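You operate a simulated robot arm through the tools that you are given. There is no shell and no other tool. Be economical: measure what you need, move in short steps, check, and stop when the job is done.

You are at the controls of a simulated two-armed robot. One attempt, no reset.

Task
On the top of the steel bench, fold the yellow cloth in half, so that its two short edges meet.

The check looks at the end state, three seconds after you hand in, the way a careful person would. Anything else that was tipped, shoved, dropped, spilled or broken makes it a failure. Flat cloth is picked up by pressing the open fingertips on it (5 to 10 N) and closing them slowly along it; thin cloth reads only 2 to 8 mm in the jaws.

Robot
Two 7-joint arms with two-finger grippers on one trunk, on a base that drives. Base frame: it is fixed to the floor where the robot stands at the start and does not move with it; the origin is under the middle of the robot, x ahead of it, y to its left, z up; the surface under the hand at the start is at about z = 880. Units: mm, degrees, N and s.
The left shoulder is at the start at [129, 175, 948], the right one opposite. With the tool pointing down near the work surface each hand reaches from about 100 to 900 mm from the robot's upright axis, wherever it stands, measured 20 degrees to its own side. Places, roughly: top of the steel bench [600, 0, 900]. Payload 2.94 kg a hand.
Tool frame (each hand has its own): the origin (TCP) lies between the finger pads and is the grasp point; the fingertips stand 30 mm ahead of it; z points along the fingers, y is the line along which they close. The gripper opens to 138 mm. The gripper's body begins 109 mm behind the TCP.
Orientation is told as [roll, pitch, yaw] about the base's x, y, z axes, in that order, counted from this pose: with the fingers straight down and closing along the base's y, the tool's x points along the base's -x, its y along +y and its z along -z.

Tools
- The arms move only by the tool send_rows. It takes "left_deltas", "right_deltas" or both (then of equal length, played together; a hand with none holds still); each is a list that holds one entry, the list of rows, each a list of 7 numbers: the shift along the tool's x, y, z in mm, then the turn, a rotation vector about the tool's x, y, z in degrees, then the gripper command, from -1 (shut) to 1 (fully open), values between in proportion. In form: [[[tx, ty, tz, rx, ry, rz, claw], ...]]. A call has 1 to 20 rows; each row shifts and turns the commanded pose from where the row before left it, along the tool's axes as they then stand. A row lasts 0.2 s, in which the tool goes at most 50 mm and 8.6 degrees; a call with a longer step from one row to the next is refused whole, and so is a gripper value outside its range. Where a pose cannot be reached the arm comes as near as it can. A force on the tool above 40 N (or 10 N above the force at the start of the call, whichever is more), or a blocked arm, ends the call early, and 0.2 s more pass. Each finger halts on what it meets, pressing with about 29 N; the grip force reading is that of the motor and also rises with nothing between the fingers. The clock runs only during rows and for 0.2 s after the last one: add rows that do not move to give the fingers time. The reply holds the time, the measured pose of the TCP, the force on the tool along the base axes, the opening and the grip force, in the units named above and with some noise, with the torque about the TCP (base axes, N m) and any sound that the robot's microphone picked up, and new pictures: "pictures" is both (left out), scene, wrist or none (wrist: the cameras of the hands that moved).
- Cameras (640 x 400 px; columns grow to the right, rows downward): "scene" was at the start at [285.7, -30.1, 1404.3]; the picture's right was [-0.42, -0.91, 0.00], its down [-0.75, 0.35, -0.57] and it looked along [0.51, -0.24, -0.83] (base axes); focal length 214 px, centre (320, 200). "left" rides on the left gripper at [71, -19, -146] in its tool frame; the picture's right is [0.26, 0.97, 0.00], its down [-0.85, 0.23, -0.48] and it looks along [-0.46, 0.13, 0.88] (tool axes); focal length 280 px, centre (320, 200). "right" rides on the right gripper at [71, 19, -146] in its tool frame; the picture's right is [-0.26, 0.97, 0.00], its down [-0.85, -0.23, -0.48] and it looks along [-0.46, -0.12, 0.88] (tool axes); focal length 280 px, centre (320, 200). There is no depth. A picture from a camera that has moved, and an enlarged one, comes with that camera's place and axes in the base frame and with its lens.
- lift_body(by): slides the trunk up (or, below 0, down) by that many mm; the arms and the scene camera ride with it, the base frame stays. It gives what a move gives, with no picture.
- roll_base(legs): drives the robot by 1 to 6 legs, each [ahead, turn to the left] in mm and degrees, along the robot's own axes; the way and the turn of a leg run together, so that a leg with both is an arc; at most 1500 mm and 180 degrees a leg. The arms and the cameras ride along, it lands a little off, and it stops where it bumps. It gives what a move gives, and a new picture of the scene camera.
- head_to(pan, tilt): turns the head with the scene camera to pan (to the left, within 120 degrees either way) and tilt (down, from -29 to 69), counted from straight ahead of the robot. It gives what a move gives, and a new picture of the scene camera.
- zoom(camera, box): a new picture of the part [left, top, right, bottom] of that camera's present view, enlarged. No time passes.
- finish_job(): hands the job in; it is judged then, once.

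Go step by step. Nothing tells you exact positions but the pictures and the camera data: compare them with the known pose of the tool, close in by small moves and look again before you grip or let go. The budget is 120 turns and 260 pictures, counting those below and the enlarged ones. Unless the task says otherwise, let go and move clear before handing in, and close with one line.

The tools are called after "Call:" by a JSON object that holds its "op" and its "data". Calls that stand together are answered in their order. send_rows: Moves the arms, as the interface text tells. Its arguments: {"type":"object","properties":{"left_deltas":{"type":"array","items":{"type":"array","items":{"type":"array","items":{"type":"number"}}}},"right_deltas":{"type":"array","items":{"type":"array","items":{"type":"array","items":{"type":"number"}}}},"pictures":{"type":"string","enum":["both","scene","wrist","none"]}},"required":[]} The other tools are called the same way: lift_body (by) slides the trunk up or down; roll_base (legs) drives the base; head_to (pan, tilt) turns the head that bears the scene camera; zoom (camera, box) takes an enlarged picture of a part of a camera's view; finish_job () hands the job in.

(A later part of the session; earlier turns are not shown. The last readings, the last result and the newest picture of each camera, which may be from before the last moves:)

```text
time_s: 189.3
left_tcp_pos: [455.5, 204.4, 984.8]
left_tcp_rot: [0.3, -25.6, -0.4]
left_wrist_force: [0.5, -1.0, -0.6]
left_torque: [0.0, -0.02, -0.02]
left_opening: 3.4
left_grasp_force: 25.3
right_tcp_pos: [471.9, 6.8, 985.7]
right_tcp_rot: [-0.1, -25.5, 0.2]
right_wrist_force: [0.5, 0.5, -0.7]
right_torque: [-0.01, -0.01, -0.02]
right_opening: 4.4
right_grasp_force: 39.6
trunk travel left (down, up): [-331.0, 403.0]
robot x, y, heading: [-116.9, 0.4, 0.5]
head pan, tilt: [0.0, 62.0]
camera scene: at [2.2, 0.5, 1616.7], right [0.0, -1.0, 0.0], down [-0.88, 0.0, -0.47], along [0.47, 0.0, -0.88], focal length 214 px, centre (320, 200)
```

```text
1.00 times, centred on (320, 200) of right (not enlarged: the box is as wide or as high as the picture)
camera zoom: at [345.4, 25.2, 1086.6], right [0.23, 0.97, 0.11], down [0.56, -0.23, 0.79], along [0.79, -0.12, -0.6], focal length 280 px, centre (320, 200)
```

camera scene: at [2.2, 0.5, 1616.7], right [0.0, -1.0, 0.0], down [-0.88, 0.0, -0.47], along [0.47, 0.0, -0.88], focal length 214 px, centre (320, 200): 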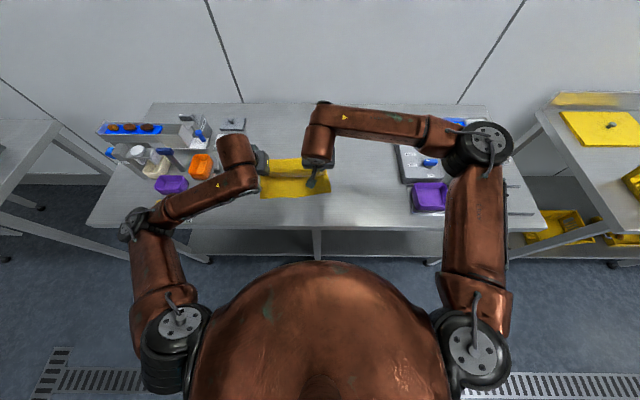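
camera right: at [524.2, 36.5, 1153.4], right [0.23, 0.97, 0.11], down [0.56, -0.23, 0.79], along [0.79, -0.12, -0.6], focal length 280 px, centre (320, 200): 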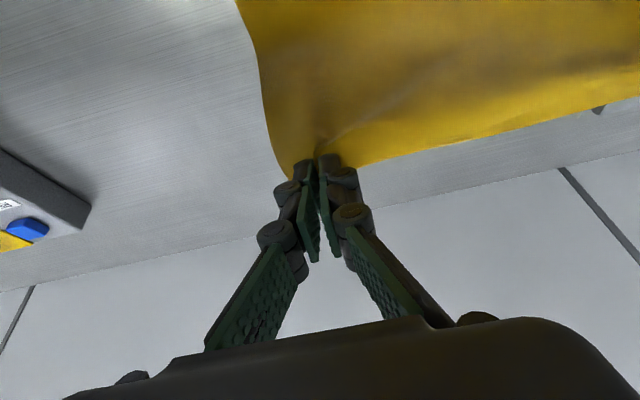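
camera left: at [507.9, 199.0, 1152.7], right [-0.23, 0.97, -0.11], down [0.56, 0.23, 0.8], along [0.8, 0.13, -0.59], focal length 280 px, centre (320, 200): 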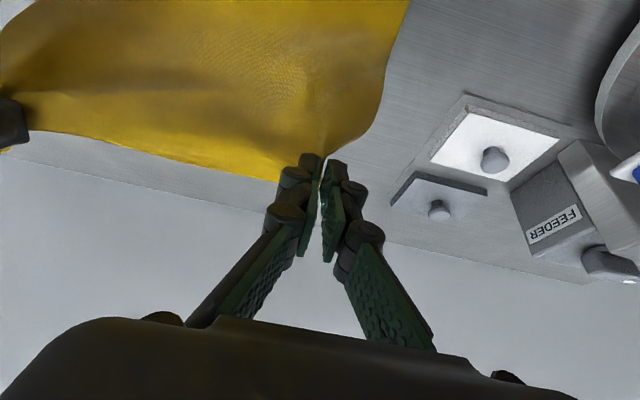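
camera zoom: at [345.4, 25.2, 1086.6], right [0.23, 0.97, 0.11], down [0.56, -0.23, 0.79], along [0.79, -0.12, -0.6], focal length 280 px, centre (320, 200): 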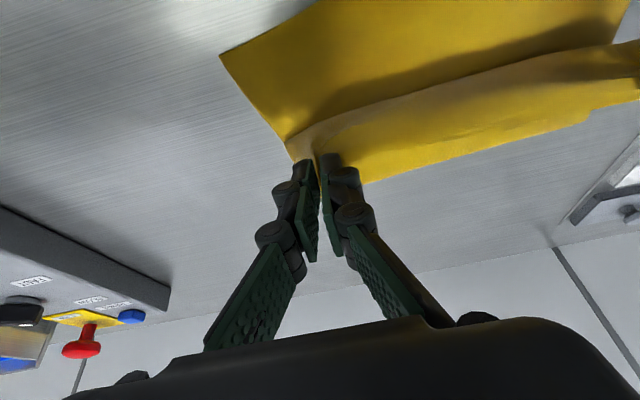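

Near corners are at D≈[397,237] and C≈[420,-42]. Lower and draw back the held edge to just above them.

Call:
{"op": "send_rows", "data": {"left_deltas": [[[1, 0, 0.5, 0, 0, 0, -1], [2, 0, 1, 0, 0, 0, -1], [3, 0, 2, 0, 0, 0, -1], [4, -1, 2.5, 0, 0, 0, -1], [4, -1, 2.5, 0, 0, 0, -1], [4, -1, 2.5, 0, 0, 0, -1], [4, -1, 2.5, 0, 0, 0, -1], [4, 0, 2.5, 0, 0, 0, -1], [4, 0, 2.5, 0, 0, 0, -1], [4, 0, 2.5, 0, 0, 0, -1], [4, 0, 2.5, 0, 0, 0, -1], [4, 0, 2.5, 0, 0, 0, -1], [4, 0, 2.5, 0, 0, 0, -1], [4, 0, 2.5, 0, 0, 0, -1], [3, 0, 2, 0, 0, 0, -1], [2, 0, 1, 0, 0, 0, -1], [1, 0, 0.5, 0, 0, 0, -1], [0, 0, 0, 0, 0, 0, -1]]], "right_deltas": [[[1, 0, 0.5, 0, 0, 0, -1], [2, 0, 1, 0, 0, 0, -1], [3, 0, 2, 0, 0, 0, -1], [4, -1, 2.5, 0, 0, 0, -1], [4, -1, 2.5, 0, 0, 0, -1], [4, -1, 2.5, 0, 0, 0, -1], [4, -1, 2.5, 0, 0, 0, -1], [4, -1, 2.5, 0, 0, 0, -1], [4, -1, 2.5, 0, 0, 0, -1], [4, 0, 2.5, 0, 0, 0, -1], [4, 0, 2.5, 0, 0, 0, -1], [4, 0, 2.5, 0, 0, 0, -1], [4, 0, 2.5, 0, 0, 0, -1], [4, 0, 2.5, 0, 0, 0, -1], [3, 0, 2, 0, 0, 0, -1], [2, 0, 1, 0, 0, 0, -1], [1, 0, 0.5, 0, 0, 0, -1], [0, 0, 0, 0, 0, 0, -1]]]}}

```text
time_s: 193.1
left_tcp_pos: [419.1, 200.3, 929.0]
left_tcp_rot: [0.3, -25.6, -0.3]
left_wrist_force: [0.0, -2.9, -0.5]
left_torque: [-0.06, -0.01, -0.05]
left_opening: 2.8
left_grasp_force: 24.9
right_tcp_pos: [436.5, 0.7, 930.8]
right_tcp_rot: [0.1, -25.5, 0.3]
right_wrist_force: [0.8, 1.1, -1.4]
right_torque: [0.09, 0.0, 0.03]
right_opening: 4.7
right_grasp_force: 36.8
trunk travel left (down, up): [-331.0, 403.0]
robot x, y, heading: [-115.0, 0.3, -0.1]
head pan, tilt: [0.0, 62.0]
camera scene: at [1.6, 0.2, 1616.8], right [0.0, -1.0, 0.0], down [-0.88, 0.0, -0.47], along [0.47, 0.0, -0.88], focal length 214 px, centre (320, 200)
camera right: at [309.1, 19.0, 1031.6], right [0.23, 0.97, 0.11], down [0.56, -0.23, 0.79], along [0.79, -0.12, -0.6], focal length 280 px, centre (320, 200)
camera left: at [293.3, 181.4, 1030.7], right [-0.23, 0.97, -0.11], down [0.56, 0.22, 0.8], along [0.8, 0.12, -0.59], focal length 280 px, centre (320, 200)
```

scene: 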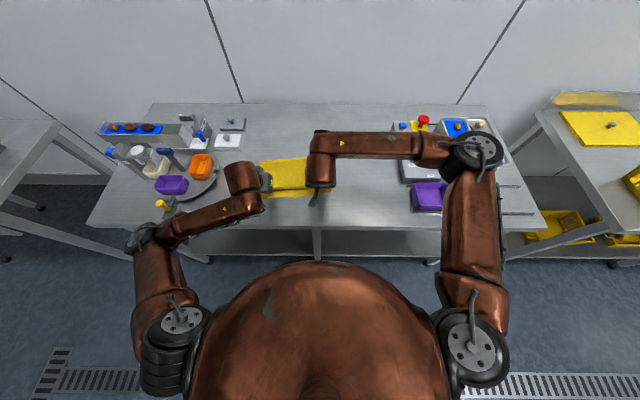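
right: 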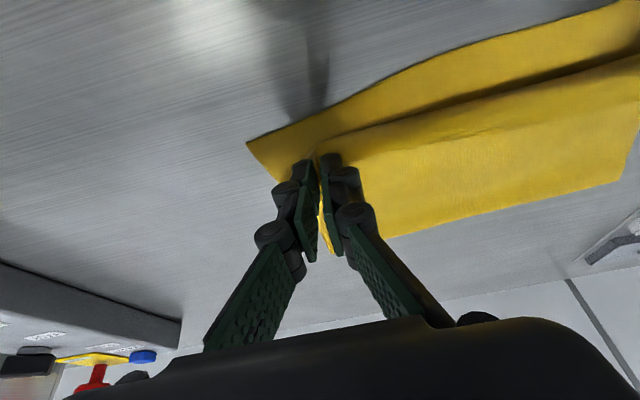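
left: 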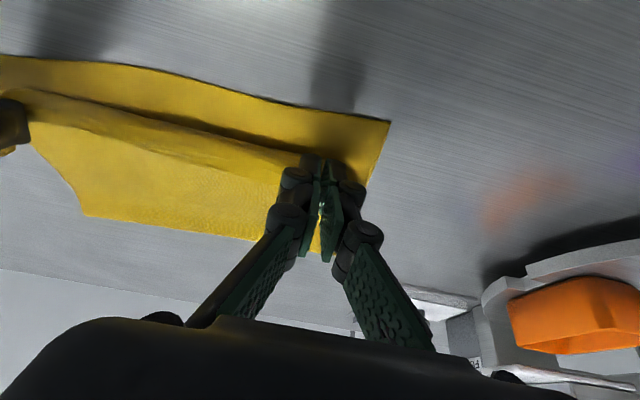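

Very close: the flap still needs about 12 mm more toward the robot. Move down and back the last bit.

Call:
{"op": "send_rows", "data": {"left_deltas": [[[1, 0, 0.5, 0, 0, 0, -1], [2, 0, 1, 0, 0, 0, -1], [3, 0, 1.7, 0, 0, 0, -1], [3, 0, 1.7, 0, 0, 0, -1], [3, 0, 1.7, 0, 0, 0, -1], [3, 0, 1.7, 0, 0, 0, -1], [2, 0, 1, 0, 0, 0, -1], [1, 0, 0.5, 0, 0, 0, -1], [0, 0, 0, 0, 0, 0, -1], [0, 0, 0, 0, 0, 0, -1]]], "right_deltas": [[[1, 0, 0.5, 0, 0, 0, -1], [2, 0, 1, 0, 0, 0, -1], [3, 0, 1.7, 0, 0, 0, -1], [3, 0, 1.7, 0, 0, 0, -1], [3, 0, 1.7, 0, 0, 0, -1], [3, 0, 1.7, 0, 0, 0, -1], [2, 0, 1, 0, 0, 0, -1], [1, 0, 0.5, 0, 0, 0, -1], [0, 0, 0, 0, 0, 0, -1], [0, 0, 0, 0, 0, 0, -1]]], "pictures": "wrist"}}

```text
time_s: 195.3
left_tcp_pos: [405.7, 199.4, 913.0]
left_tcp_rot: [0.3, -25.6, -0.4]
left_wrist_force: [-1.3, -6.5, 0.4]
left_torque: [-0.46, -0.02, -0.31]
left_opening: 1.5
left_grasp_force: 23.8
right_tcp_pos: [424.1, 1.4, 913.7]
right_tcp_rot: [0.0, -25.5, 0.2]
right_wrist_force: [0.0, 3.9, 0.9]
right_torque: [0.17, 0.03, 0.09]
right_opening: 3.8
right_grasp_force: 37.5
trunk travel left (down, up): [-331.0, 403.0]
robot x, y, heading: [-118.0, -0.1, 0.2]
head pan, tilt: [0.0, 62.0]
camera right: at [297.3, 18.6, 1014.8], right [0.23, 0.97, 0.11], down [0.56, -0.23, 0.79], along [0.79, -0.12, -0.6], focal length 280 px, centre (320, 200)
camera left: at [280.9, 181.9, 1013.8], right [-0.23, 0.97, -0.11], down [0.56, 0.22, 0.8], along [0.79, 0.12, -0.59], focal length 280 px, centre (320, 200)
```

right: 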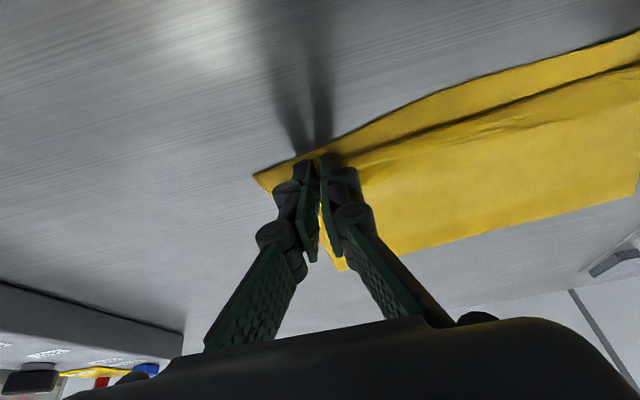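
left: 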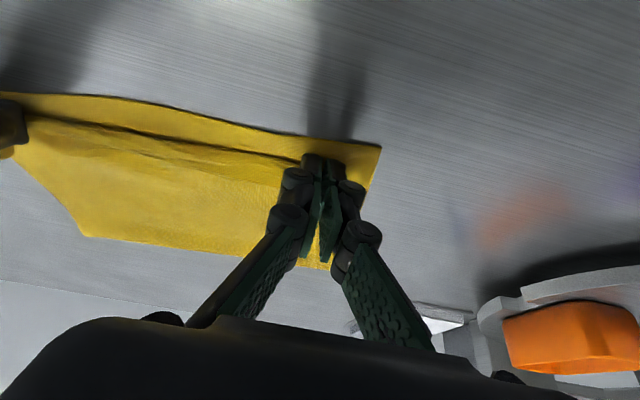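

The flap edge is over the near edge. Open slowly to release, then back out along the fingers.

Call:
{"op": "send_rows", "data": {"left_deltas": [[[0, -1, 0, 0, 0, 0, -1], [0, -1, 0, 0, 0, 0, -0.95], [0, 0, 0, 0, 0, 0, -0.88], [0, 0, 0, 0, 0, 0, -0.8], [0, 0, 0, 0, 0, 0, -0.72], [0, 0, 0, 0, 0, 0, -0.65], [0, 0, 0, 0, 0, 0, -0.6], [0, 0, 0, 0, 0, 0, -0.6], [0, 0, -2, 0, 0, 0, -0.6], [0, 0, -4, 0, 0, 0, -0.6], [0, 0, -6, 0, 0, 0, -0.6], [0, 0, -8, 0, 0, 0, -0.6], [0, 0, -10, 0, 0, 0, -0.6], [0, 0, -10, 0, 0, 0, -0.6], [0, 0, -10, 0, 0, 0, -0.6], [0, 0, -8, 0, 0, 0, -0.6], [0, 0, -4, 0, 0, 0, -0.6], [0, 0, 0, 0, 0, 0, -0.6]]], "right_deltas": [[[0, 1, 0, 0, 0, 0, -1], [0, 1, 0, 0, 0, 0, -0.95], [0, 0, 0, 0, 0, 0, -0.88], [0, 0, 0, 0, 0, 0, -0.8], [0, 0, 0, 0, 0, 0, -0.72], [0, 0, 0, 0, 0, 0, -0.65], [0, 0, 0, 0, 0, 0, -0.6], [0, 0, 0, 0, 0, 0, -0.6], [0, 0, -2, 0, 0, 0, -0.6], [0, 0, -4, 0, 0, 0, -0.6], [0, 0, -6, 0, 0, 0, -0.6], [0, 0, -8, 0, 0, 0, -0.6], [0, 0, -10, 0, 0, 0, -0.6], [0, 0, -10, 0, 0, 0, -0.6], [0, 0, -10, 0, 0, 0, -0.6], [0, 0, -8, 0, 0, 0, -0.6], [0, 0, -4, 0, 0, 0, -0.6], [0, 0, 0, 0, 0, 0, -0.6]]]}}

```text
time_s: 199.1
left_tcp_pos: [397.2, 197.4, 968.9]
left_tcp_rot: [0.3, -25.6, -0.2]
left_wrist_force: [-0.3, 0.9, -0.5]
left_torque: [0.01, 0.0, -0.05]
left_opening: 27.8
left_grasp_force: 0.0
left hand out of reach, approached as far as the arm can: row 14, 15, 16
right_tcp_pos: [397.5, 2.3, 969.9]
right_tcp_rot: [0.0, -25.5, 0.2]
right_wrist_force: [-0.2, 0.3, 0.9]
right_torque: [0.01, 0.02, -0.01]
right_opening: 27.6
right_grasp_force: 0.1
trunk travel left (down, up): [-331.0, 403.0]
robot x, y, heading: [-118.8, 1.0, 0.3]
head pan, tilt: [0.0, 62.0]
camera scene: at [1.9, 0.3, 1616.8], right [0.0, -1.0, 0.0], down [-0.88, 0.0, -0.47], along [0.47, 0.0, -0.88], focal length 214 px, centre (320, 200)
camera right: at [270.9, 20.7, 1070.9], right [0.23, 0.97, 0.11], down [0.56, -0.23, 0.79], along [0.79, -0.12, -0.6], focal length 280 px, centre (320, 200)
camera left: at [272.2, 178.2, 1068.1], right [-0.23, 0.97, -0.11], down [0.56, 0.22, 0.8], along [0.79, 0.13, -0.59], focal length 280 px, centre (320, 200)
```

scene: 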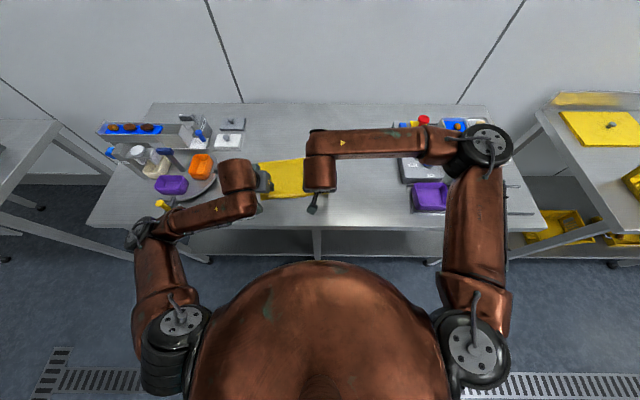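
right: 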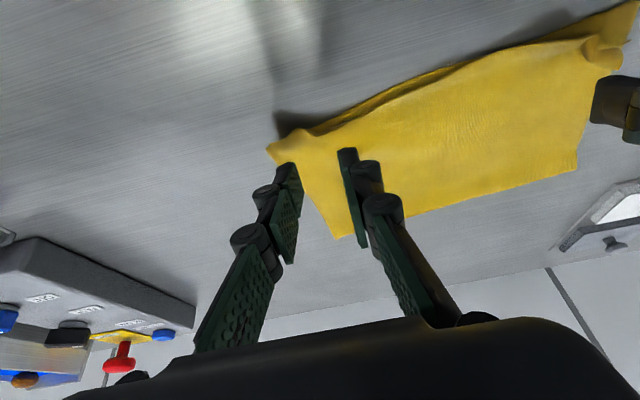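
left: 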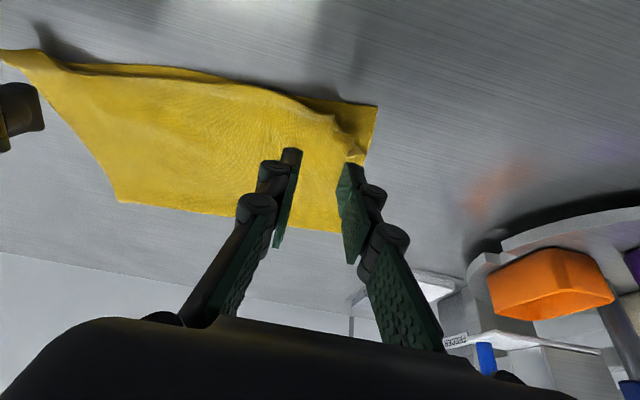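

Released well; the edges nearly coincide. Lift both hands clear and upright to inspect.

Call:
{"op": "send_rows", "data": {"left_deltas": [[[-1, 0, -2, 0, 0.5, 0, -0.6], [-2, 0, -4, 0, 1, 0, -0.6], [-3, 0, -7, 0, 1.5, 0, -0.6], [-3, 1, -8, 0, 2, 0, -0.7], [-3, 2, -8, 0, 2, 0, -0.8], [-3, 2, -8, 0, 2, 0, -0.9], [-2, 2, -9, 0, 2, 0, -1], [-2, 2, -9, 0, 2, 0, -1], [-2, 2, -9, 0, 2, 0, -1], [-1, 2, -9, 0, 2, 0, -1], [-1, 2, -9, 0, 2, 0, -1], [0, 2, -9, 0, 2, 0, -1], [0, 1, -6, 0, 2, 0, -1], [0, 0, -3, 0, 1.5, 0, -1], [0, 0, 0, 0, 1, 0, -1], [0, 0, 0, 0, 0, 0, -1]]], "right_deltas": [[[-1, 0, -2, 0, 0.5, 0, -0.6], [-2, 0, -4, 0, 1, 0, -0.6], [-3, 0, -7, 0, 1.5, 0, -0.6], [-3, -1, -8, 0, 2, 0, -0.7], [-3, -2, -8, 0, 2, 0, -0.8], [-3, -2, -8, 0, 2, 0, -0.9], [-2, -2, -9, 0, 2, 0, -1], [-2, -2, -9, 0, 2, 0, -1], [-2, -2, -9, 0, 2, 0, -1], [-1, -2, -9, 0, 2, 0, -1], [-1, -2, -9, 0, 2, 0, -1], [0, -2, -9, 0, 2, 0, -1], [0, -1, -6, 0, 2, 0, -1], [0, 0, -3, 0, 1.5, 0, -1], [0, 0, 0, 0, 1, 0, -1], [0, 0, 0, 0, 0, 0, -1]]], "pictures": "wrist"}}

```text
time_s: 202.5
left_tcp_pos: [392.4, 214.1, 1070.8]
left_tcp_rot: [0.2, 0.0, -0.2]
left_wrist_force: [0.5, 0.0, -0.3]
left_torque: [0.01, -0.01, -0.02]
left_opening: 0.0
left_grasp_force: 28.0
right_tcp_pos: [394.6, -15.8, 1072.5]
right_tcp_rot: [0.0, -0.1, 0.2]
right_wrist_force: [-0.4, -0.4, -0.5]
right_torque: [0.01, -0.02, 0.03]
right_opening: 0.0
right_grasp_force: 28.5
trunk travel left (down, up): [-331.0, 403.0]
robot x, y, heading: [-118.4, 0.7, 0.4]
head pan, tilt: [0.0, 62.0]
camera right: at [323.2, 2.9, 1219.3], right [0.26, 0.97, 0.0], down [0.85, -0.23, 0.48], along [0.46, -0.12, -0.88], focal length 280 px, centre (320, 200)
camera left: at [322.2, 195.2, 1216.5], right [-0.26, 0.97, 0.0], down [0.85, 0.23, 0.48], along [0.46, 0.13, -0.88], focal length 280 px, centre (320, 200)
```

right: 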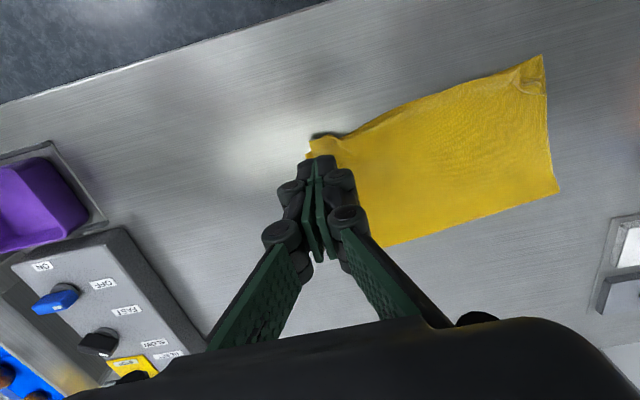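
left: 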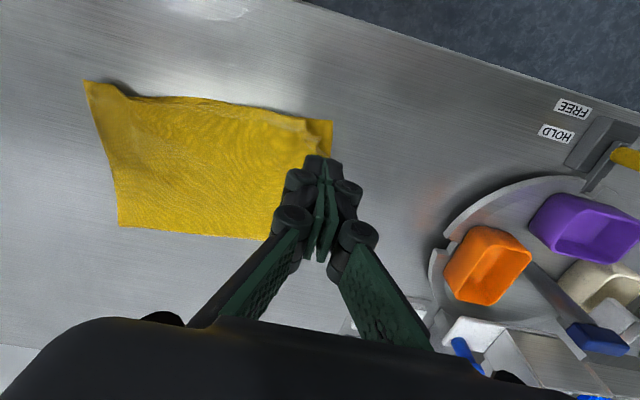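

Call:
{"op": "zoom", "data": {"camera": "left", "box": [60, 60, 360, 250]}}

Call:
{"op": "zoom", "data": {"camera": "right", "box": [280, 40, 580, 230]}}

```text
2.11 times, centred on (210, 155) of left
camera zoom: at [322.2, 195.2, 1216.5], right [-0.26, 0.97, 0.0], down [0.85, 0.23, 0.48], along [0.46, 0.13, -0.88], focal length 590 px, centre (552, 295)
```

zoom: 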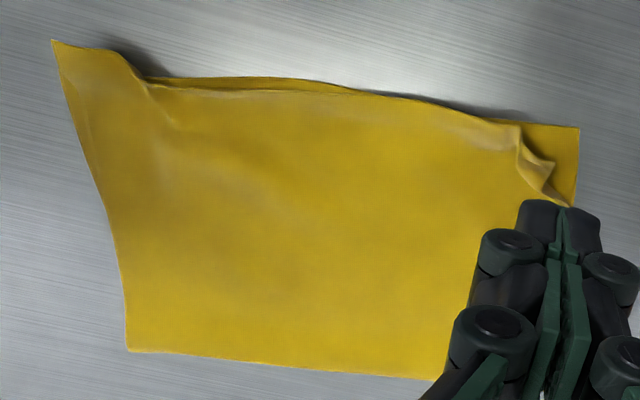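

```text
2.11 times, centred on (430, 135) of right
camera zoom: at [323.2, 2.9, 1219.3], right [0.26, 0.97, 0.0], down [0.85, -0.23, 0.48], along [0.46, -0.12, -0.88], focal length 590 px, centre (88, 337)
```

zoom: 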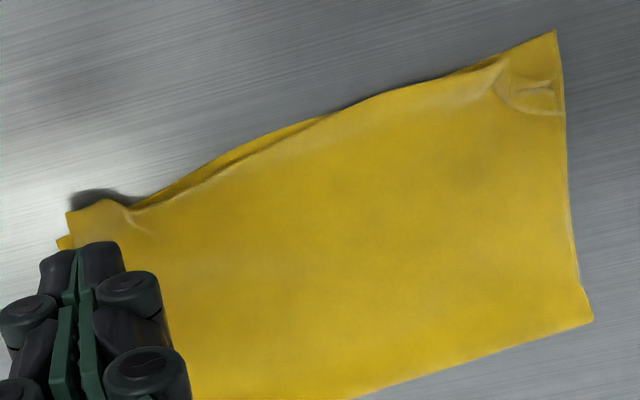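

The fold is nearly right: the right corner overshoots by about 15 mm, and the upper-left corner A is curled up. I'll move the left hand sideways to see that curl.

Call:
{"op": "send_rows", "data": {"left_deltas": [[[0, 3, 0, 0, 0, 0, -1], [0, 6, 0, 0, 0, 0, -1], [0, 8, 2, 0, 0, 0, -1], [0, 8, 4, 0, 0, 0, -1], [0, 8, 6, 0, 0, 0, -1], [0, 8, 8, 0, 0, 0, -1], [0, 8, 8, 0, 0, 0, -1], [0, 6, 8, 0, 0, 0, -1], [0, 3, 8, 0, 0, 0, -1], [0, 0, 6, 0, 0, 0, -1], [0, 0, 3, 0, 0, 0, -1], [0, 0, 0, 0, 0, 0, -1]]], "pictures": "none"}}

Call:
{"op": "zoom", "data": {"camera": "left", "box": [100, 60, 360, 230]}}

```text
time_s: 205.1
left_tcp_pos: [390.7, 273.3, 1018.0]
left_tcp_rot: [0.4, -0.2, -0.1]
left_wrist_force: [0.5, -0.9, -0.1]
left_torque: [-0.01, -0.02, -0.01]
left_opening: 0.2
left_grasp_force: 28.5
right_tcp_pos: [394.3, -15.7, 1073.4]
right_tcp_rot: [0.0, -0.1, 0.2]
right_wrist_force: [0.4, 0.0, 0.8]
right_torque: [-0.03, -0.02, -0.01]
right_opening: 0.0
right_grasp_force: 28.4
trunk travel left (down, up): [-331.0, 403.0]
robot x, y, heading: [-119.9, 0.7, 0.1]
head pan, tilt: [0.0, 62.0]
```

```text
2.35 times, centred on (230, 145) of left
camera zoom: at [322.0, 253.7, 1163.3], right [-0.26, 0.97, 0.0], down [0.85, 0.23, 0.48], along [0.46, 0.13, -0.88], focal length 660 px, centre (532, 329)
```

zoom: 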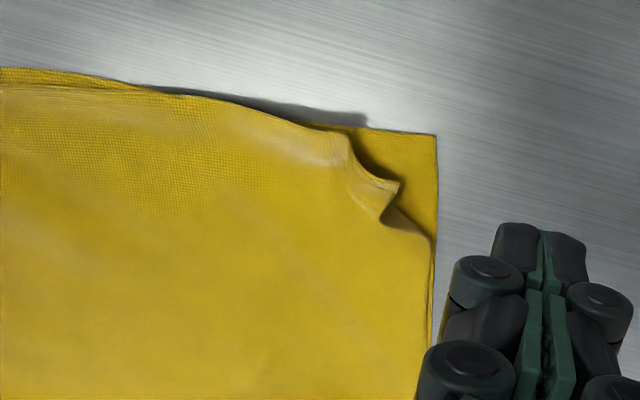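

The upper corner A sits at about [412,222], some 22 mm short of D≈[390,232] with a small crease. I'll press lightly on it and drag it outward to D.

Call:
{"op": "send_rows", "data": {"left_deltas": [[[-1, -2, 1, 0, 0, 0, -1], [-2, -4, 4, 0, 0, 0, -1], [-2, -6, 6, 0, 0, 0, -1], [-3, -6, 8, 0, 0, 0, -1], [-3, -6, 8, 0, 0, 0, -1], [-3, -6, 8, 0, 0, 0, -1], [-3, -6, 8, 0, 0, 0, -1], [-3, -6, 8, 0, 0, 0, -1], [-3, -6, 8, 0, 0, 0, -1], [-2, -5, 8, 0, 0, 0, -1], [-2, -4, 8, 0, 0, 0, -1], [0, -2, 8, 0, 0, 0, -1], [0, 0, 7, 0, 0, 0, -1], [0, 0, 5, 0, 0, 0, -1], [0, 0, 3, 0, 0, 0, -1], [0, 0, 1, 0, 0, 0, -1], [0, 0, 0, 0, 0, 0, -1]]], "pictures": "wrist"}}

```text
time_s: 208.7
left_tcp_pos: [418.8, 213.9, 919.7]
left_tcp_rot: [0.4, -0.1, -0.1]
left_wrist_force: [0.5, 0.4, 0.2]
left_torque: [0.0, 0.01, -0.02]
left_opening: 0.0
left_grasp_force: 28.3
right_tcp_pos: [393.8, -15.3, 1072.5]
right_tcp_rot: [0.0, -0.1, 0.2]
right_wrist_force: [1.1, -0.6, -0.2]
right_torque: [-0.02, -0.03, 0.01]
right_opening: 0.1
right_grasp_force: 28.2
trunk travel left (down, up): [-331.0, 403.0]
robot x, y, heading: [-118.8, 1.2, 0.1]
head pan, tilt: [0.0, 62.0]
camera left: at [349.5, 195.1, 1064.2], right [-0.26, 0.97, 0.0], down [0.85, 0.23, 0.48], along [0.46, 0.13, -0.88], focal length 280 px, centre (320, 200)
```

left: 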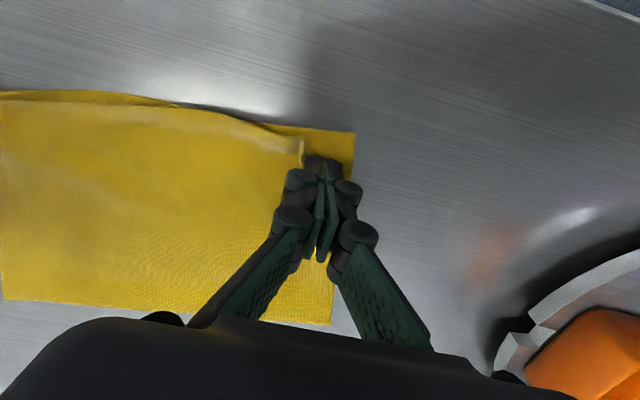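

Call:
{"op": "send_rows", "data": {"left_deltas": [[[0, 0, 3, 0, 0, 0, -1], [0, 0, 3, 0, 0, 0, -1], [0, 0, 2, 0, 0, 0, -1], [0, 0, 1, 0, 0, 0, -1], [0, 0, 0, 0, 0, 0, -1], [0, 0, 0, 0, 0, 0, -1]]], "pictures": "none"}}

```text
time_s: 210.1
left_tcp_pos: [418.7, 214.3, 909.2]
left_tcp_rot: [0.2, 0.0, -0.1]
left_wrist_force: [0.3, 0.4, 0.9]
left_torque: [0.03, -0.04, 0.02]
left_opening: 0.0
left_grasp_force: 28.2
right_tcp_pos: [395.1, -15.6, 1073.5]
right_tcp_rot: [0.0, 0.0, 0.2]
right_wrist_force: [1.4, 0.6, -1.1]
right_torque: [-0.01, 0.01, -0.04]
right_opening: 0.2
right_grasp_force: 28.1
trunk travel left (down, up): [-331.0, 403.0]
robot x, y, heading: [-117.6, -2.4, 0.2]
head pan, tilt: [0.0, 62.0]
```

Add slight pressure and drag A diagonally outward (−22, +16 mm).

Call:
{"op": "send_rows", "data": {"left_deltas": [[[0, 0, 0.8, 0, 0, 0, -1], [0, 0, 0.6, 0, 0, 0, -1], [0, 0, 0, 0, 0, 0, -1], [0.5, 0.5, 0, 0, 0, 0, -1], [1, 1, 0, 0, 0, 0, -1], [2, 1.5, 0, 0, 0, 0, -1], [2.5, 1.8, 0, 0, 0, 0, -1], [2.5, 1.8, 0, 0, 0, 0, -1], [2.5, 1.8, 0, 0, 0, 0, -1], [2.5, 1.8, 0, 0, 0, 0, -1], [2.5, 1.8, 0, 0, 0, 0, -1], [2.5, 1.8, 0, 0, 0, 0, -1], [2, 1.5, 0, 0, 0, 0, -1], [1, 0.7, 0, 0, 0, 0, -1], [0, 0, 0, 0, 0, 0, -1]]], "pictures": "wrist"}}

```text
time_s: 213.3
left_tcp_pos: [398.2, 229.9, 908.7]
left_tcp_rot: [0.3, -0.3, -0.1]
left_wrist_force: [1.0, -2.1, 12.7]
left_torque: [-0.11, -0.07, -0.01]
left_opening: 0.1
left_grasp_force: 28.9
right_tcp_pos: [393.1, -15.4, 1074.0]
right_tcp_rot: [0.1, 0.0, 0.4]
right_wrist_force: [-0.4, 0.0, 0.5]
right_torque: [-0.03, -0.02, 0.03]
right_opening: 0.0
right_grasp_force: 28.2
trunk travel left (down, up): [-331.0, 403.0]
robot x, y, heading: [-119.9, -5.6, 0.2]
head pan, tilt: [0.0, 62.0]
camera left: at [327.8, 210.7, 1054.4], right [-0.26, 0.97, 0.0], down [0.85, 0.23, 0.48], along [0.46, 0.13, -0.88], focal length 280 px, centre (320, 200)
```

left: 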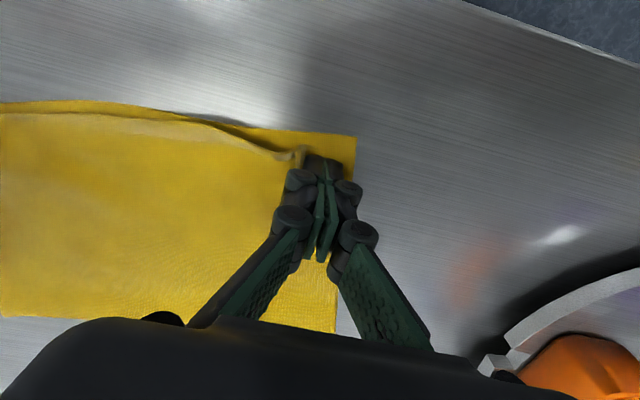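

Both layers moved together, so dragging does not separate them here. Lift and look before trying a pinch of only the raised upper corner.

Call:
{"op": "send_rows", "data": {"left_deltas": [[[0, 0, -3, 0, 0, 0, -1], [0, 0, -6, 0, 0, 0, -1], [0, 2, -10, 0, 0, 0, -1], [0, 5, -12, 0, 0, 0, -1], [0, 7, -12, 0, 0, 0, -1], [0, 8, -12, 0, 0, 0, -1], [0, 8, -12, 0, 0, 0, -1], [0, 7, -10, 0, 0, 0, -1], [0, 4, -6, 0, 0, 0, -1], [0, 2, -3, 0, 0, 0, -1], [0, 0, 0, 0, 0, 0, -1]]], "pictures": "none"}}

Call:
{"op": "zoom", "data": {"camera": "left", "box": [150, 60, 350, 190]}}

Call:
{"op": "zoom", "data": {"camera": "left", "box": [0, 0, 640, 400]}}

```text
time_s: 215.7
left_tcp_pos: [398.9, 272.5, 993.7]
left_tcp_rot: [0.3, -0.1, -0.3]
left_wrist_force: [-0.1, -0.6, -0.2]
left_torque: [0.02, 0.01, -0.03]
left_opening: 0.0
left_grasp_force: 28.4
right_tcp_pos: [394.2, -15.4, 1073.2]
right_tcp_rot: [0.2, 0.1, 0.2]
right_wrist_force: [0.3, -0.5, -0.2]
right_torque: [0.0, -0.01, -0.01]
right_opening: 0.0
right_grasp_force: 28.3
trunk travel left (down, up): [-331.0, 403.0]
robot x, y, heading: [-120.9, -2.1, -0.1]
head pan, tilt: [0.0, 62.0]
```

```text
3.08 times, centred on (250, 125) of left
camera zoom: at [328.3, 253.4, 1140.2], right [-0.26, 0.97, 0.0], down [0.85, 0.23, 0.48], along [0.46, 0.13, -0.88], focal length 863 px, centre (535, 431)
```

zoom: 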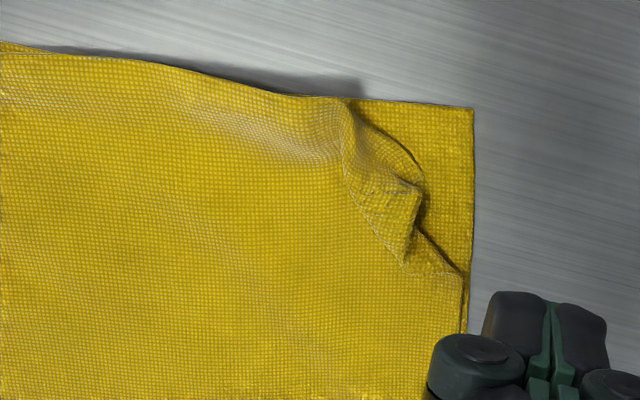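

```text
1.00 times, centred on (320, 200) of left (not enlarged: the box is as wide or as high as the picture)
camera zoom: at [328.3, 253.4, 1140.2], right [-0.26, 0.97, 0.0], down [0.85, 0.23, 0.48], along [0.46, 0.13, -0.88], focal length 280 px, centre (320, 200)
```

zoom: 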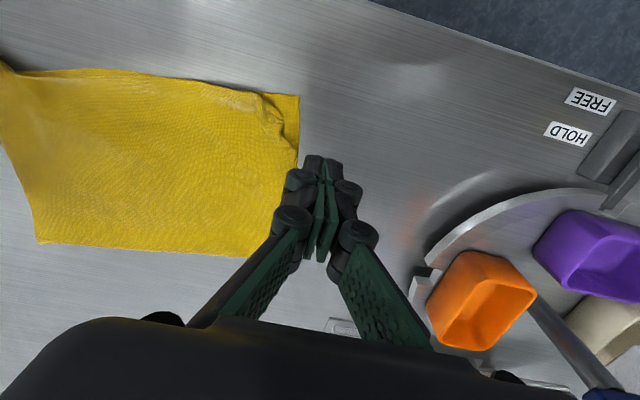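

The corner is attached but a small pleat hides its slack. I'll pin both layers with the right fingertips at about [470,110] and then drag only corner A outward, so the slack pulls out.

Call:
{"op": "send_rows", "data": {"right_deltas": [[[-1, 1, 1, 0, 0, 0, -1], [-2, 3, 4, 0, 0, 0, -1], [-3, 5, 6, 0, 0, 0, -1], [-5, 7, 8, 0, 0, 0, -1], [-5, 8, 9, 0, 0, 0, -1], [-5, 8, 10, 0, 0, 0, -1], [-5, 8, 10, 0, 0, 0, -1], [-5, 8, 10, 0, 0, 0, -1], [-5, 8, 10, 0, 0, 0, -1], [-5, 8, 10, 0, 0, 0, -1], [-5, 8, 10, 0, 0, 0, -1], [-5, 8, 10, 0, 0, 0, -1], [-5, 8, 10, 0, 0, 0, -1], [-5, 8, 10, 0, 0, 0, -1], [-5, 8, 10, 0, 0, 0, -1], [-5, 8, 10, 0, 0, 0, -1], [-4, 6, 9, 0, 0, 0, -1], [-2, 4, 8, 0, 0, 0, -1], [-1, 2, 5, 0, 0, 0, -1], [0, 0, 3, 0, 0, 0, -1]]], "pictures": "none"}}

```text
time_s: 219.9
left_tcp_pos: [398.5, 272.8, 994.0]
left_tcp_rot: [0.4, -0.1, -0.3]
left_wrist_force: [-0.1, 0.4, 0.9]
left_torque: [0.01, -0.01, -0.03]
left_opening: 0.0
left_grasp_force: 28.4
right_tcp_pos: [472.3, 109.0, 910.0]
right_tcp_rot: [-0.1, 0.0, 0.1]
right_wrist_force: [0.5, 1.1, 0.2]
right_torque: [0.01, -0.03, 0.0]
right_opening: 0.0
right_grasp_force: 28.0
trunk travel left (down, up): [-331.0, 403.0]
robot x, y, heading: [-121.2, -0.0, 0.2]
head pan, tilt: [0.0, 62.0]
```

Call:
{"op": "send_rows", "data": {"right_deltas": [[[0, 0, 1, 0, 0, 0, -1], [0, 0, 1, 0, 0, 0, -1], [0, 0, 1, 0, 0, 0, -1], [0, 0, 1, 0, 0, 0, -1], [0, 0, 0.5, 0, 0, 0, -1], [0, 0, 0, 0, 0, 0, -1], [0, 0, 0, 0, 0, 0, -1], [0, 0, 0, 0, 0, 0, -1], [0, 0, 0, 0, 0, 0, -1], [0, 0, 0, 0, 0, 0, -1], [0, 0, 0, 0, 0, 0, -1], [0, 0, 0, 0, 0, 0, -1], [0, 0, 0, 0, 0, 0, -1], [0, 0, 0, 0, 0, 0, -1], [0, 0, 0, 0, 0, 0, -1]]], "left_deltas": [[[0, -2, 1, 0, 0, 0, -1], [0, -4, 4, 0, 0, 0, -1], [1, -6, 7, 0, 0, 0, -1], [1, -6, 8, 0, 0, 0, -1], [1, -6, 9, 0, 0, 0, -1], [1, -6, 9, 0, 0, 0, -1], [0, -6, 9, 0, 0, 0, -1], [0, -4, 9, 0, 0, 0, -1], [0, -2, 8, 0, 0, 0, -1], [0, 0, 7, 0, 0, 0, -1], [0, 0, 5, 0, 0, 0, -1], [0, 0, 4, 0, 0, 0, -1], [0, 0, 2, 0, 0, 0, -1], [0, 0, 1, 0, 0, 0, -1], [0, 0, 0, 0, 0, 0, -1]]], "pictures": "wrist"}}

```text
time_s: 223.1
left_tcp_pos: [393.1, 231.6, 911.8]
left_tcp_rot: [0.3, -0.2, -0.2]
left_wrist_force: [0.3, -0.8, -0.4]
left_torque: [-0.02, -0.02, 0.0]
left_opening: 0.0
left_grasp_force: 28.3
right_tcp_pos: [471.2, 108.8, 907.8]
right_tcp_rot: [0.1, -0.1, 0.2]
right_wrist_force: [5.3, 0.1, 30.1]
right_torque: [0.07, -0.12, 0.06]
right_opening: 0.1
right_grasp_force: 28.5
trunk travel left (down, up): [-331.0, 403.0]
robot x, y, heading: [-121.0, -2.6, 0.2]
head pan, tilt: [0.0, 62.0]
camera right: at [399.5, 127.2, 1053.5], right [0.26, 0.97, 0.0], down [0.85, -0.23, 0.48], along [0.46, -0.12, -0.88], focal length 280 px, centre (320, 200)
camera left: at [322.9, 211.6, 1057.5], right [-0.26, 0.97, 0.0], down [0.85, 0.23, 0.48], along [0.46, 0.13, -0.88], focal length 280 px, centre (320, 200)
```

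right: 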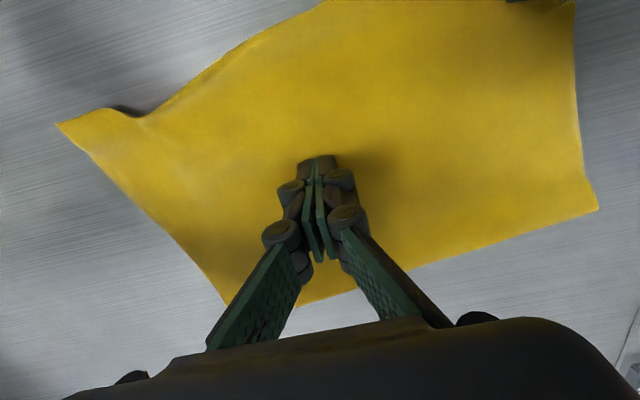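
left: 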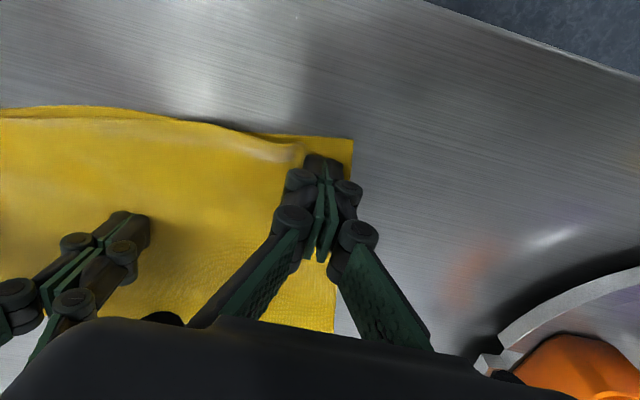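

The right pins with 30 N. Press the left lightly and drag A out.

Call:
{"op": "send_rows", "data": {"left_deltas": [[[0, 0, 1, 0, 0, 0, -1], [0, 0, 1, 0, 0, 0, -1], [0, 0, 1, 0, 0, 0, -1], [0, 0, 0.6, 0, 0, 0, -1], [0, 0, 0, 0, 0, 0, -1], [0.5, 0.5, 0, 0, 0, 0, -1], [1, 1, 0, 0, 0, 0, -1], [1.8, 1.6, 0, 0, 0, 0, -1], [1.8, 1.6, 0, 0, 0, 0, -1], [1.8, 1.6, 0, 0, 0, 0, -1], [1.8, 1.6, 0, 0, 0, 0, -1], [1.8, 1.6, 0, 0, 0, 0, -1], [1.8, 1.6, 0, 0, 0, 0, -1], [1.8, 1.6, 0, 0, 0, 0, -1], [1.8, 1.6, 0, 0, 0, 0, -1], [1, 1, 0, 0, 0, 0, -1], [0, 0, 0, 0, 0, 0, -1]]], "pictures": "wrist"}}

```text
time_s: 226.7
left_tcp_pos: [376.0, 247.2, 910.4]
left_tcp_rot: [0.3, -0.2, -0.3]
left_wrist_force: [1.4, -3.6, 6.6]
left_torque: [-0.1, -0.09, 0.01]
left_opening: 0.1
left_grasp_force: 28.4
right_tcp_pos: [470.4, 108.6, 908.6]
right_tcp_rot: [0.1, -0.1, 0.2]
right_wrist_force: [3.2, 2.8, 27.3]
right_torque: [0.08, -0.02, 0.0]
right_opening: 0.0
right_grasp_force: 28.8
trunk travel left (down, up): [-331.0, 403.0]
robot x, y, heading: [-121.2, -0.9, 0.2]
head pan, tilt: [0.0, 62.0]
camera left: at [305.8, 227.2, 1054.4], right [-0.26, 0.97, 0.0], down [0.85, 0.23, 0.48], along [0.46, 0.13, -0.88], focal length 280 px, centre (320, 200)
```

left: 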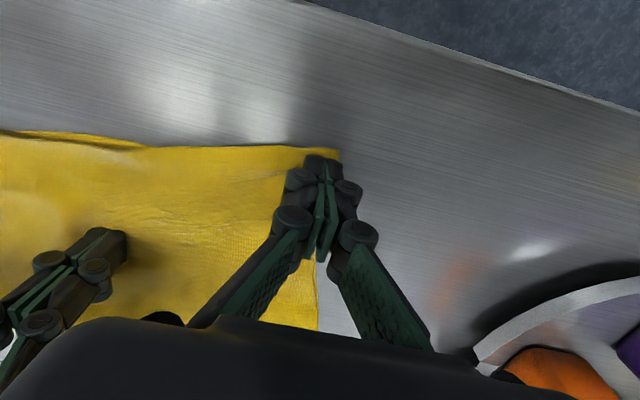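

That pulled the slack out and the left corners now nearly coincide. Lift both hands away vertically and inspect.

Call:
{"op": "send_rows", "data": {"left_deltas": [[[0, 0, -2, 0, 0, 0, -1], [0, 0, -5, 0, 0, 0, -1], [0, 2, -10, 0, 0, 0, -1], [0, 4, -13, 0, 0, 0, -1], [0, 5, -14, 0, 0, 0, -1], [0, 5, -14, 0, 0, 0, -1], [0, 4, -14, 0, 0, 0, -1], [0, 3, -14, 0, 0, 0, -1], [0, 2, -14, 0, 0, 0, -1], [0, 0, -14, 0, 0, 0, -1], [0, 0, -12, 0, 0, 0, -1], [0, 0, -8, 0, 0, 0, -1], [0, 0, -4, 0, 0, 0, -1], [0, 0, 0, 0, 0, 0, -1]]], "right_deltas": [[[0, 0, -2, 0, 0, 0, -1], [0, 0, -5, 0, 0, 0, -1], [0, -2, -10, 0, 0, 0, -1], [0, -6, -13, 0, 0, 0, -1], [0, -8, -14, 0, 0, 0, -1], [2, -10, -14, 0, 0, 0, -1], [4, -10, -14, 0, 0, 0, -1], [6, -12, -14, 0, 0, 0, -1], [8, -12, -14, 0, 0, 0, -1], [8, -12, -14, 0, 0, 0, -1], [8, -10, -12, 0, 0, 0, -1], [6, -8, -8, 0, 0, 0, -1], [3, -4, -4, 0, 0, 0, -1], [0, 0, 0, 0, 0, 0, -1]]], "pictures": "wrist"}}

Call:
{"op": "zoom", "data": {"camera": "left", "box": [40, 50, 360, 250]}}

```text
time_s: 229.7
left_tcp_pos: [376.6, 271.3, 1046.2]
left_tcp_rot: [0.3, -0.1, -0.2]
left_wrist_force: [-1.2, -0.6, 0.5]
left_torque: [0.0, 0.02, 0.02]
left_opening: 0.0
left_grasp_force: 28.6
right_tcp_pos: [428.7, 15.5, 1044.5]
right_tcp_rot: [0.0, 0.0, 0.2]
right_wrist_force: [0.5, 0.3, -0.4]
right_torque: [0.01, -0.01, 0.01]
right_opening: 0.1
right_grasp_force: 28.2
trunk travel left (down, up): [-331.0, 403.0]
robot x, y, heading: [-120.0, 0.8, 0.2]
head pan, tilt: [0.0, 62.0]
camera right: at [356.4, 33.2, 1190.1], right [0.26, 0.97, 0.0], down [0.85, -0.23, 0.48], along [0.46, -0.12, -0.88], focal length 280 px, centre (320, 200)
camera left: at [307.2, 252.0, 1191.3], right [-0.26, 0.97, 0.0], down [0.85, 0.23, 0.48], along [0.46, 0.13, -0.88], focal length 280 px, centre (320, 200)
```

right: 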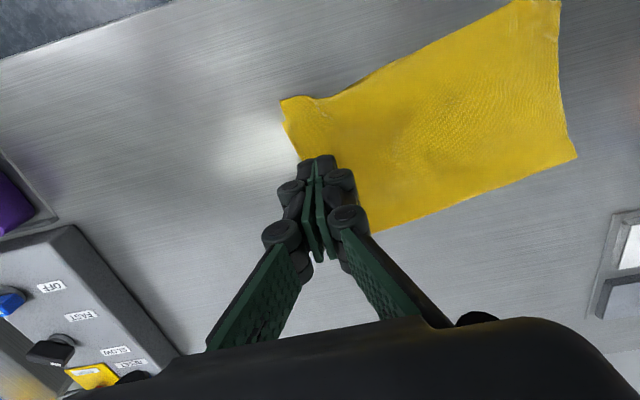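
left: 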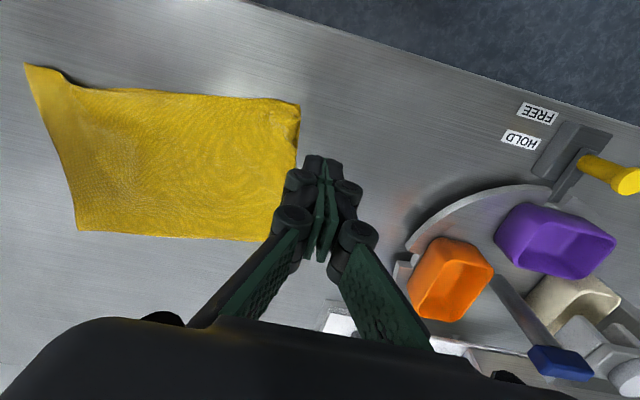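

```text
2.00 times, centred on (200, 150) of left
camera zoom: at [307.2, 252.0, 1191.3], right [-0.26, 0.97, 0.0], down [0.85, 0.23, 0.48], along [0.46, 0.13, -0.88], focal length 561 px, centre (560, 300)
```

zoom: 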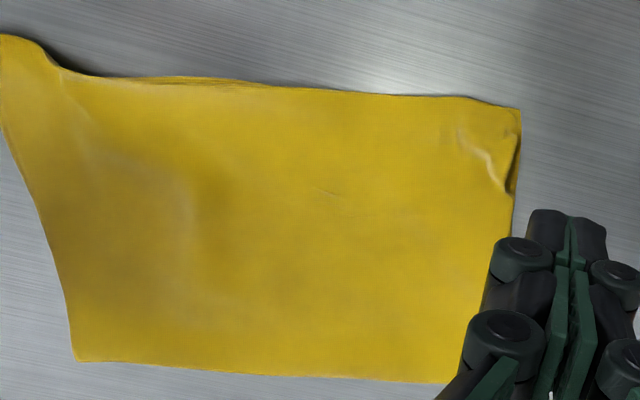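

The left side is aligned. Now inspect the right corner by moving the right hand aside.

Call:
{"op": "send_rows", "data": {"right_deltas": [[[0, -3, 0, 0, 0, 0, -1], [0, -6, 2, 0, 0, 0, -1], [1, -9, 4, 0, 0, 0, -1], [3, -10, 6, 0, 0, 0, -1], [4, -10, 6, 0, 0, 0, -1], [4, -10, 6, 0, 0, 0, -1], [4, -10, 6, 0, 0, 0, -1], [4, -10, 6, 0, 0, 0, -1], [3, -8, 4, 0, 0, 0, -1], [2, -5, 2, 0, 0, 0, -1], [1, -2, 0, 0, 0, 0, -1], [0, 0, 0, 0, 0, 0, -1]]], "pictures": "none"}}

Call:
{"op": "zoom", "data": {"camera": "right", "box": [300, 60, 500, 190]}}

Call:
{"op": "zoom", "data": {"camera": "right", "box": [0, 0, 640, 400]}}

```text
time_s: 232.3
left_tcp_pos: [377.2, 270.7, 1046.6]
left_tcp_rot: [0.2, 0.0, -0.2]
left_wrist_force: [0.5, 0.3, -0.4]
left_torque: [0.0, 0.01, -0.01]
left_opening: 0.0
left_grasp_force: 28.1
right_tcp_pos: [402.3, -68.3, 1001.7]
right_tcp_rot: [0.0, 0.0, 0.2]
right_wrist_force: [0.5, 0.9, 0.2]
right_torque: [0.01, 0.04, 0.03]
right_opening: 0.2
right_grasp_force: 28.0
trunk travel left (down, up): [-331.0, 403.0]
robot x, y, heading: [-124.2, 1.7, 0.1]
head pan, tilt: [0.0, 62.0]
```

```text
3.08 times, centred on (400, 125) of right
camera zoom: at [330.0, -50.1, 1147.7], right [0.26, 0.97, 0.0], down [0.85, -0.23, 0.48], along [0.46, -0.12, -0.88], focal length 863 px, centre (74, 431)
```

zoom: 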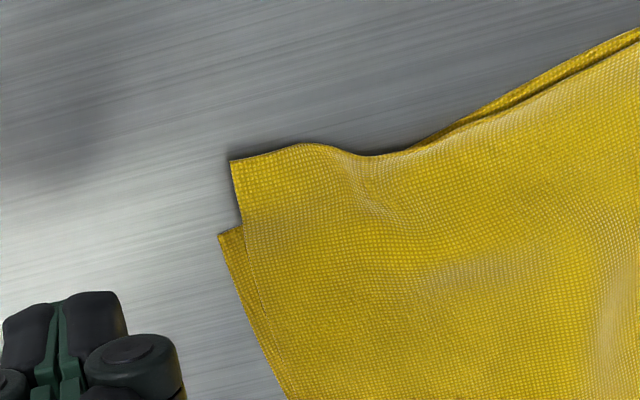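

```text
1.00 times, centred on (320, 200) of right (not enlarged: the box is as wide or as high as the picture)
camera zoom: at [330.0, -50.1, 1147.7], right [0.26, 0.97, 0.0], down [0.85, -0.23, 0.48], along [0.46, -0.12, -0.88], focal length 280 px, centre (320, 200)
```

zoom: 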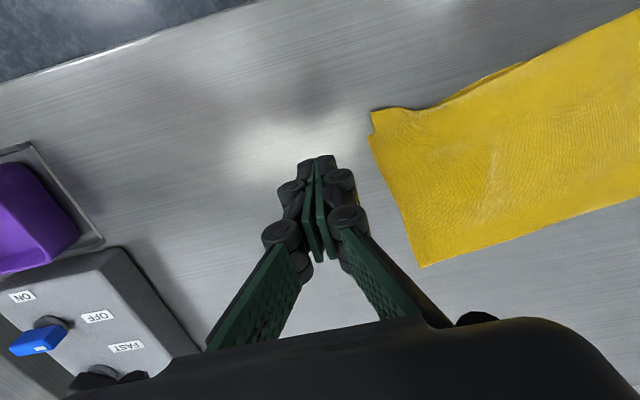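

The upper right corner B overhangs the lower corner C by about 22 mm ([391,-18] versus [413,-25]). Since that overhang lies on bare steel, I can pinch only the upper layer there, lift it and set it down about 18 mm further from the robot.

Call:
{"op": "send_rows", "data": {"right_deltas": [[[0, 2, 0, 0, 0, 0, -0.9], [0, 4, 1, 0, 0, 0, -0.8], [0, 6, 3, 0, 0, 0, -0.7], [0, 7, 5, 0, 0, 0, -0.6], [0, 8, 6, 0, 0, 0, -0.6], [0, 8, 7, 0, 0, 0, -0.6], [0, 8, 8, 0, 0, 0, -0.6], [0, 8, 8, 0, 0, 0, -0.6], [0, 7, 8, 0, 0, 0, -0.6], [1, 6, 8, 0, 0, 0, -0.6], [1, 4, 8, 0, 0, 0, -0.6], [0, 2, 8, 0, 0, 0, -0.6], [0, 1, 7, 0, 0, 0, -0.6], [0, 0, 5, 0, 0, 0, -0.6], [0, 0, 2, 0, 0, 0, -0.6], [0, 0, 0, 0, 0, 0, -0.6]]], "pictures": "wrist"}}

```text
time_s: 235.7
left_tcp_pos: [376.9, 271.4, 1046.4]
left_tcp_rot: [0.2, -0.2, -0.2]
left_wrist_force: [0.3, -0.7, 0.0]
left_torque: [0.04, 0.0, -0.02]
left_opening: 0.0
left_grasp_force: 28.9
right_tcp_pos: [399.6, 1.9, 918.1]
right_tcp_rot: [0.0, -0.1, 0.2]
right_wrist_force: [0.9, 0.9, -0.6]
right_torque: [-0.01, 0.0, -0.02]
right_opening: 27.3
right_grasp_force: 0.1
trunk travel left (down, up): [-331.0, 403.0]
robot x, y, heading: [-122.1, -1.8, 0.3]
head pan, tilt: [0.0, 62.0]
camera right: at [328.3, 21.1, 1063.7], right [0.26, 0.97, 0.0], down [0.85, -0.23, 0.48], along [0.46, -0.12, -0.88], focal length 280 px, centre (320, 200)
```

right: 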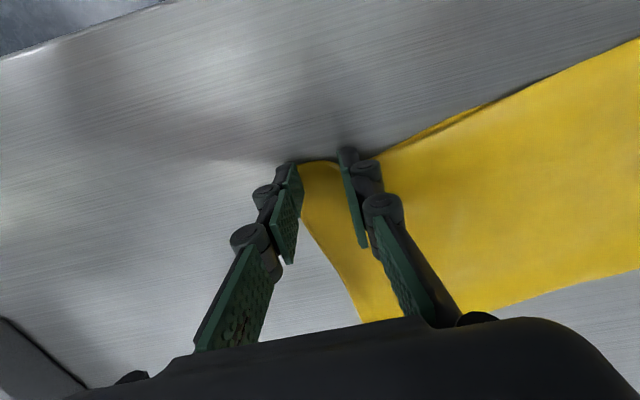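

Shift 8 mm to the left so both pads sit on the corner, then press.

Call:
{"op": "send_rows", "data": {"right_deltas": [[[0, 2, 0, 0, 0, 0, -0.6], [0, 3, 1, 0, 0, 0, -0.6], [0, 3, 2, 0, 0, 0, -0.6], [0, 1, 2, 0, 0, 0, -0.6], [0, 0, 1.5, 0, 0, 0, -0.6], [0, 0, 1, 0, 0, 0, -0.6], [0, 0, 0.7, 0, 0, 0, -0.6], [0, 0, 0, 0, 0, 0, -0.6], [0, 0, 0, 0, 0, 0, -0.6]]], "pictures": "none"}}

```text
time_s: 237.7
left_tcp_pos: [376.7, 271.9, 1045.3]
left_tcp_rot: [0.3, -0.2, -0.3]
left_wrist_force: [-0.3, 0.0, -0.1]
left_torque: [-0.04, 0.03, 0.01]
left_opening: 0.0
left_grasp_force: 27.8
right_tcp_pos: [399.2, 11.8, 911.7]
right_tcp_rot: [0.1, -0.1, 0.1]
right_wrist_force: [2.3, 0.3, 17.5]
right_torque: [0.16, -0.24, -0.02]
right_opening: 27.4
right_grasp_force: 0.1
trunk travel left (down, up): [-331.0, 403.0]
robot x, y, heading: [-120.4, 1.5, 0.6]
head pan, tilt: [0.0, 62.0]
```

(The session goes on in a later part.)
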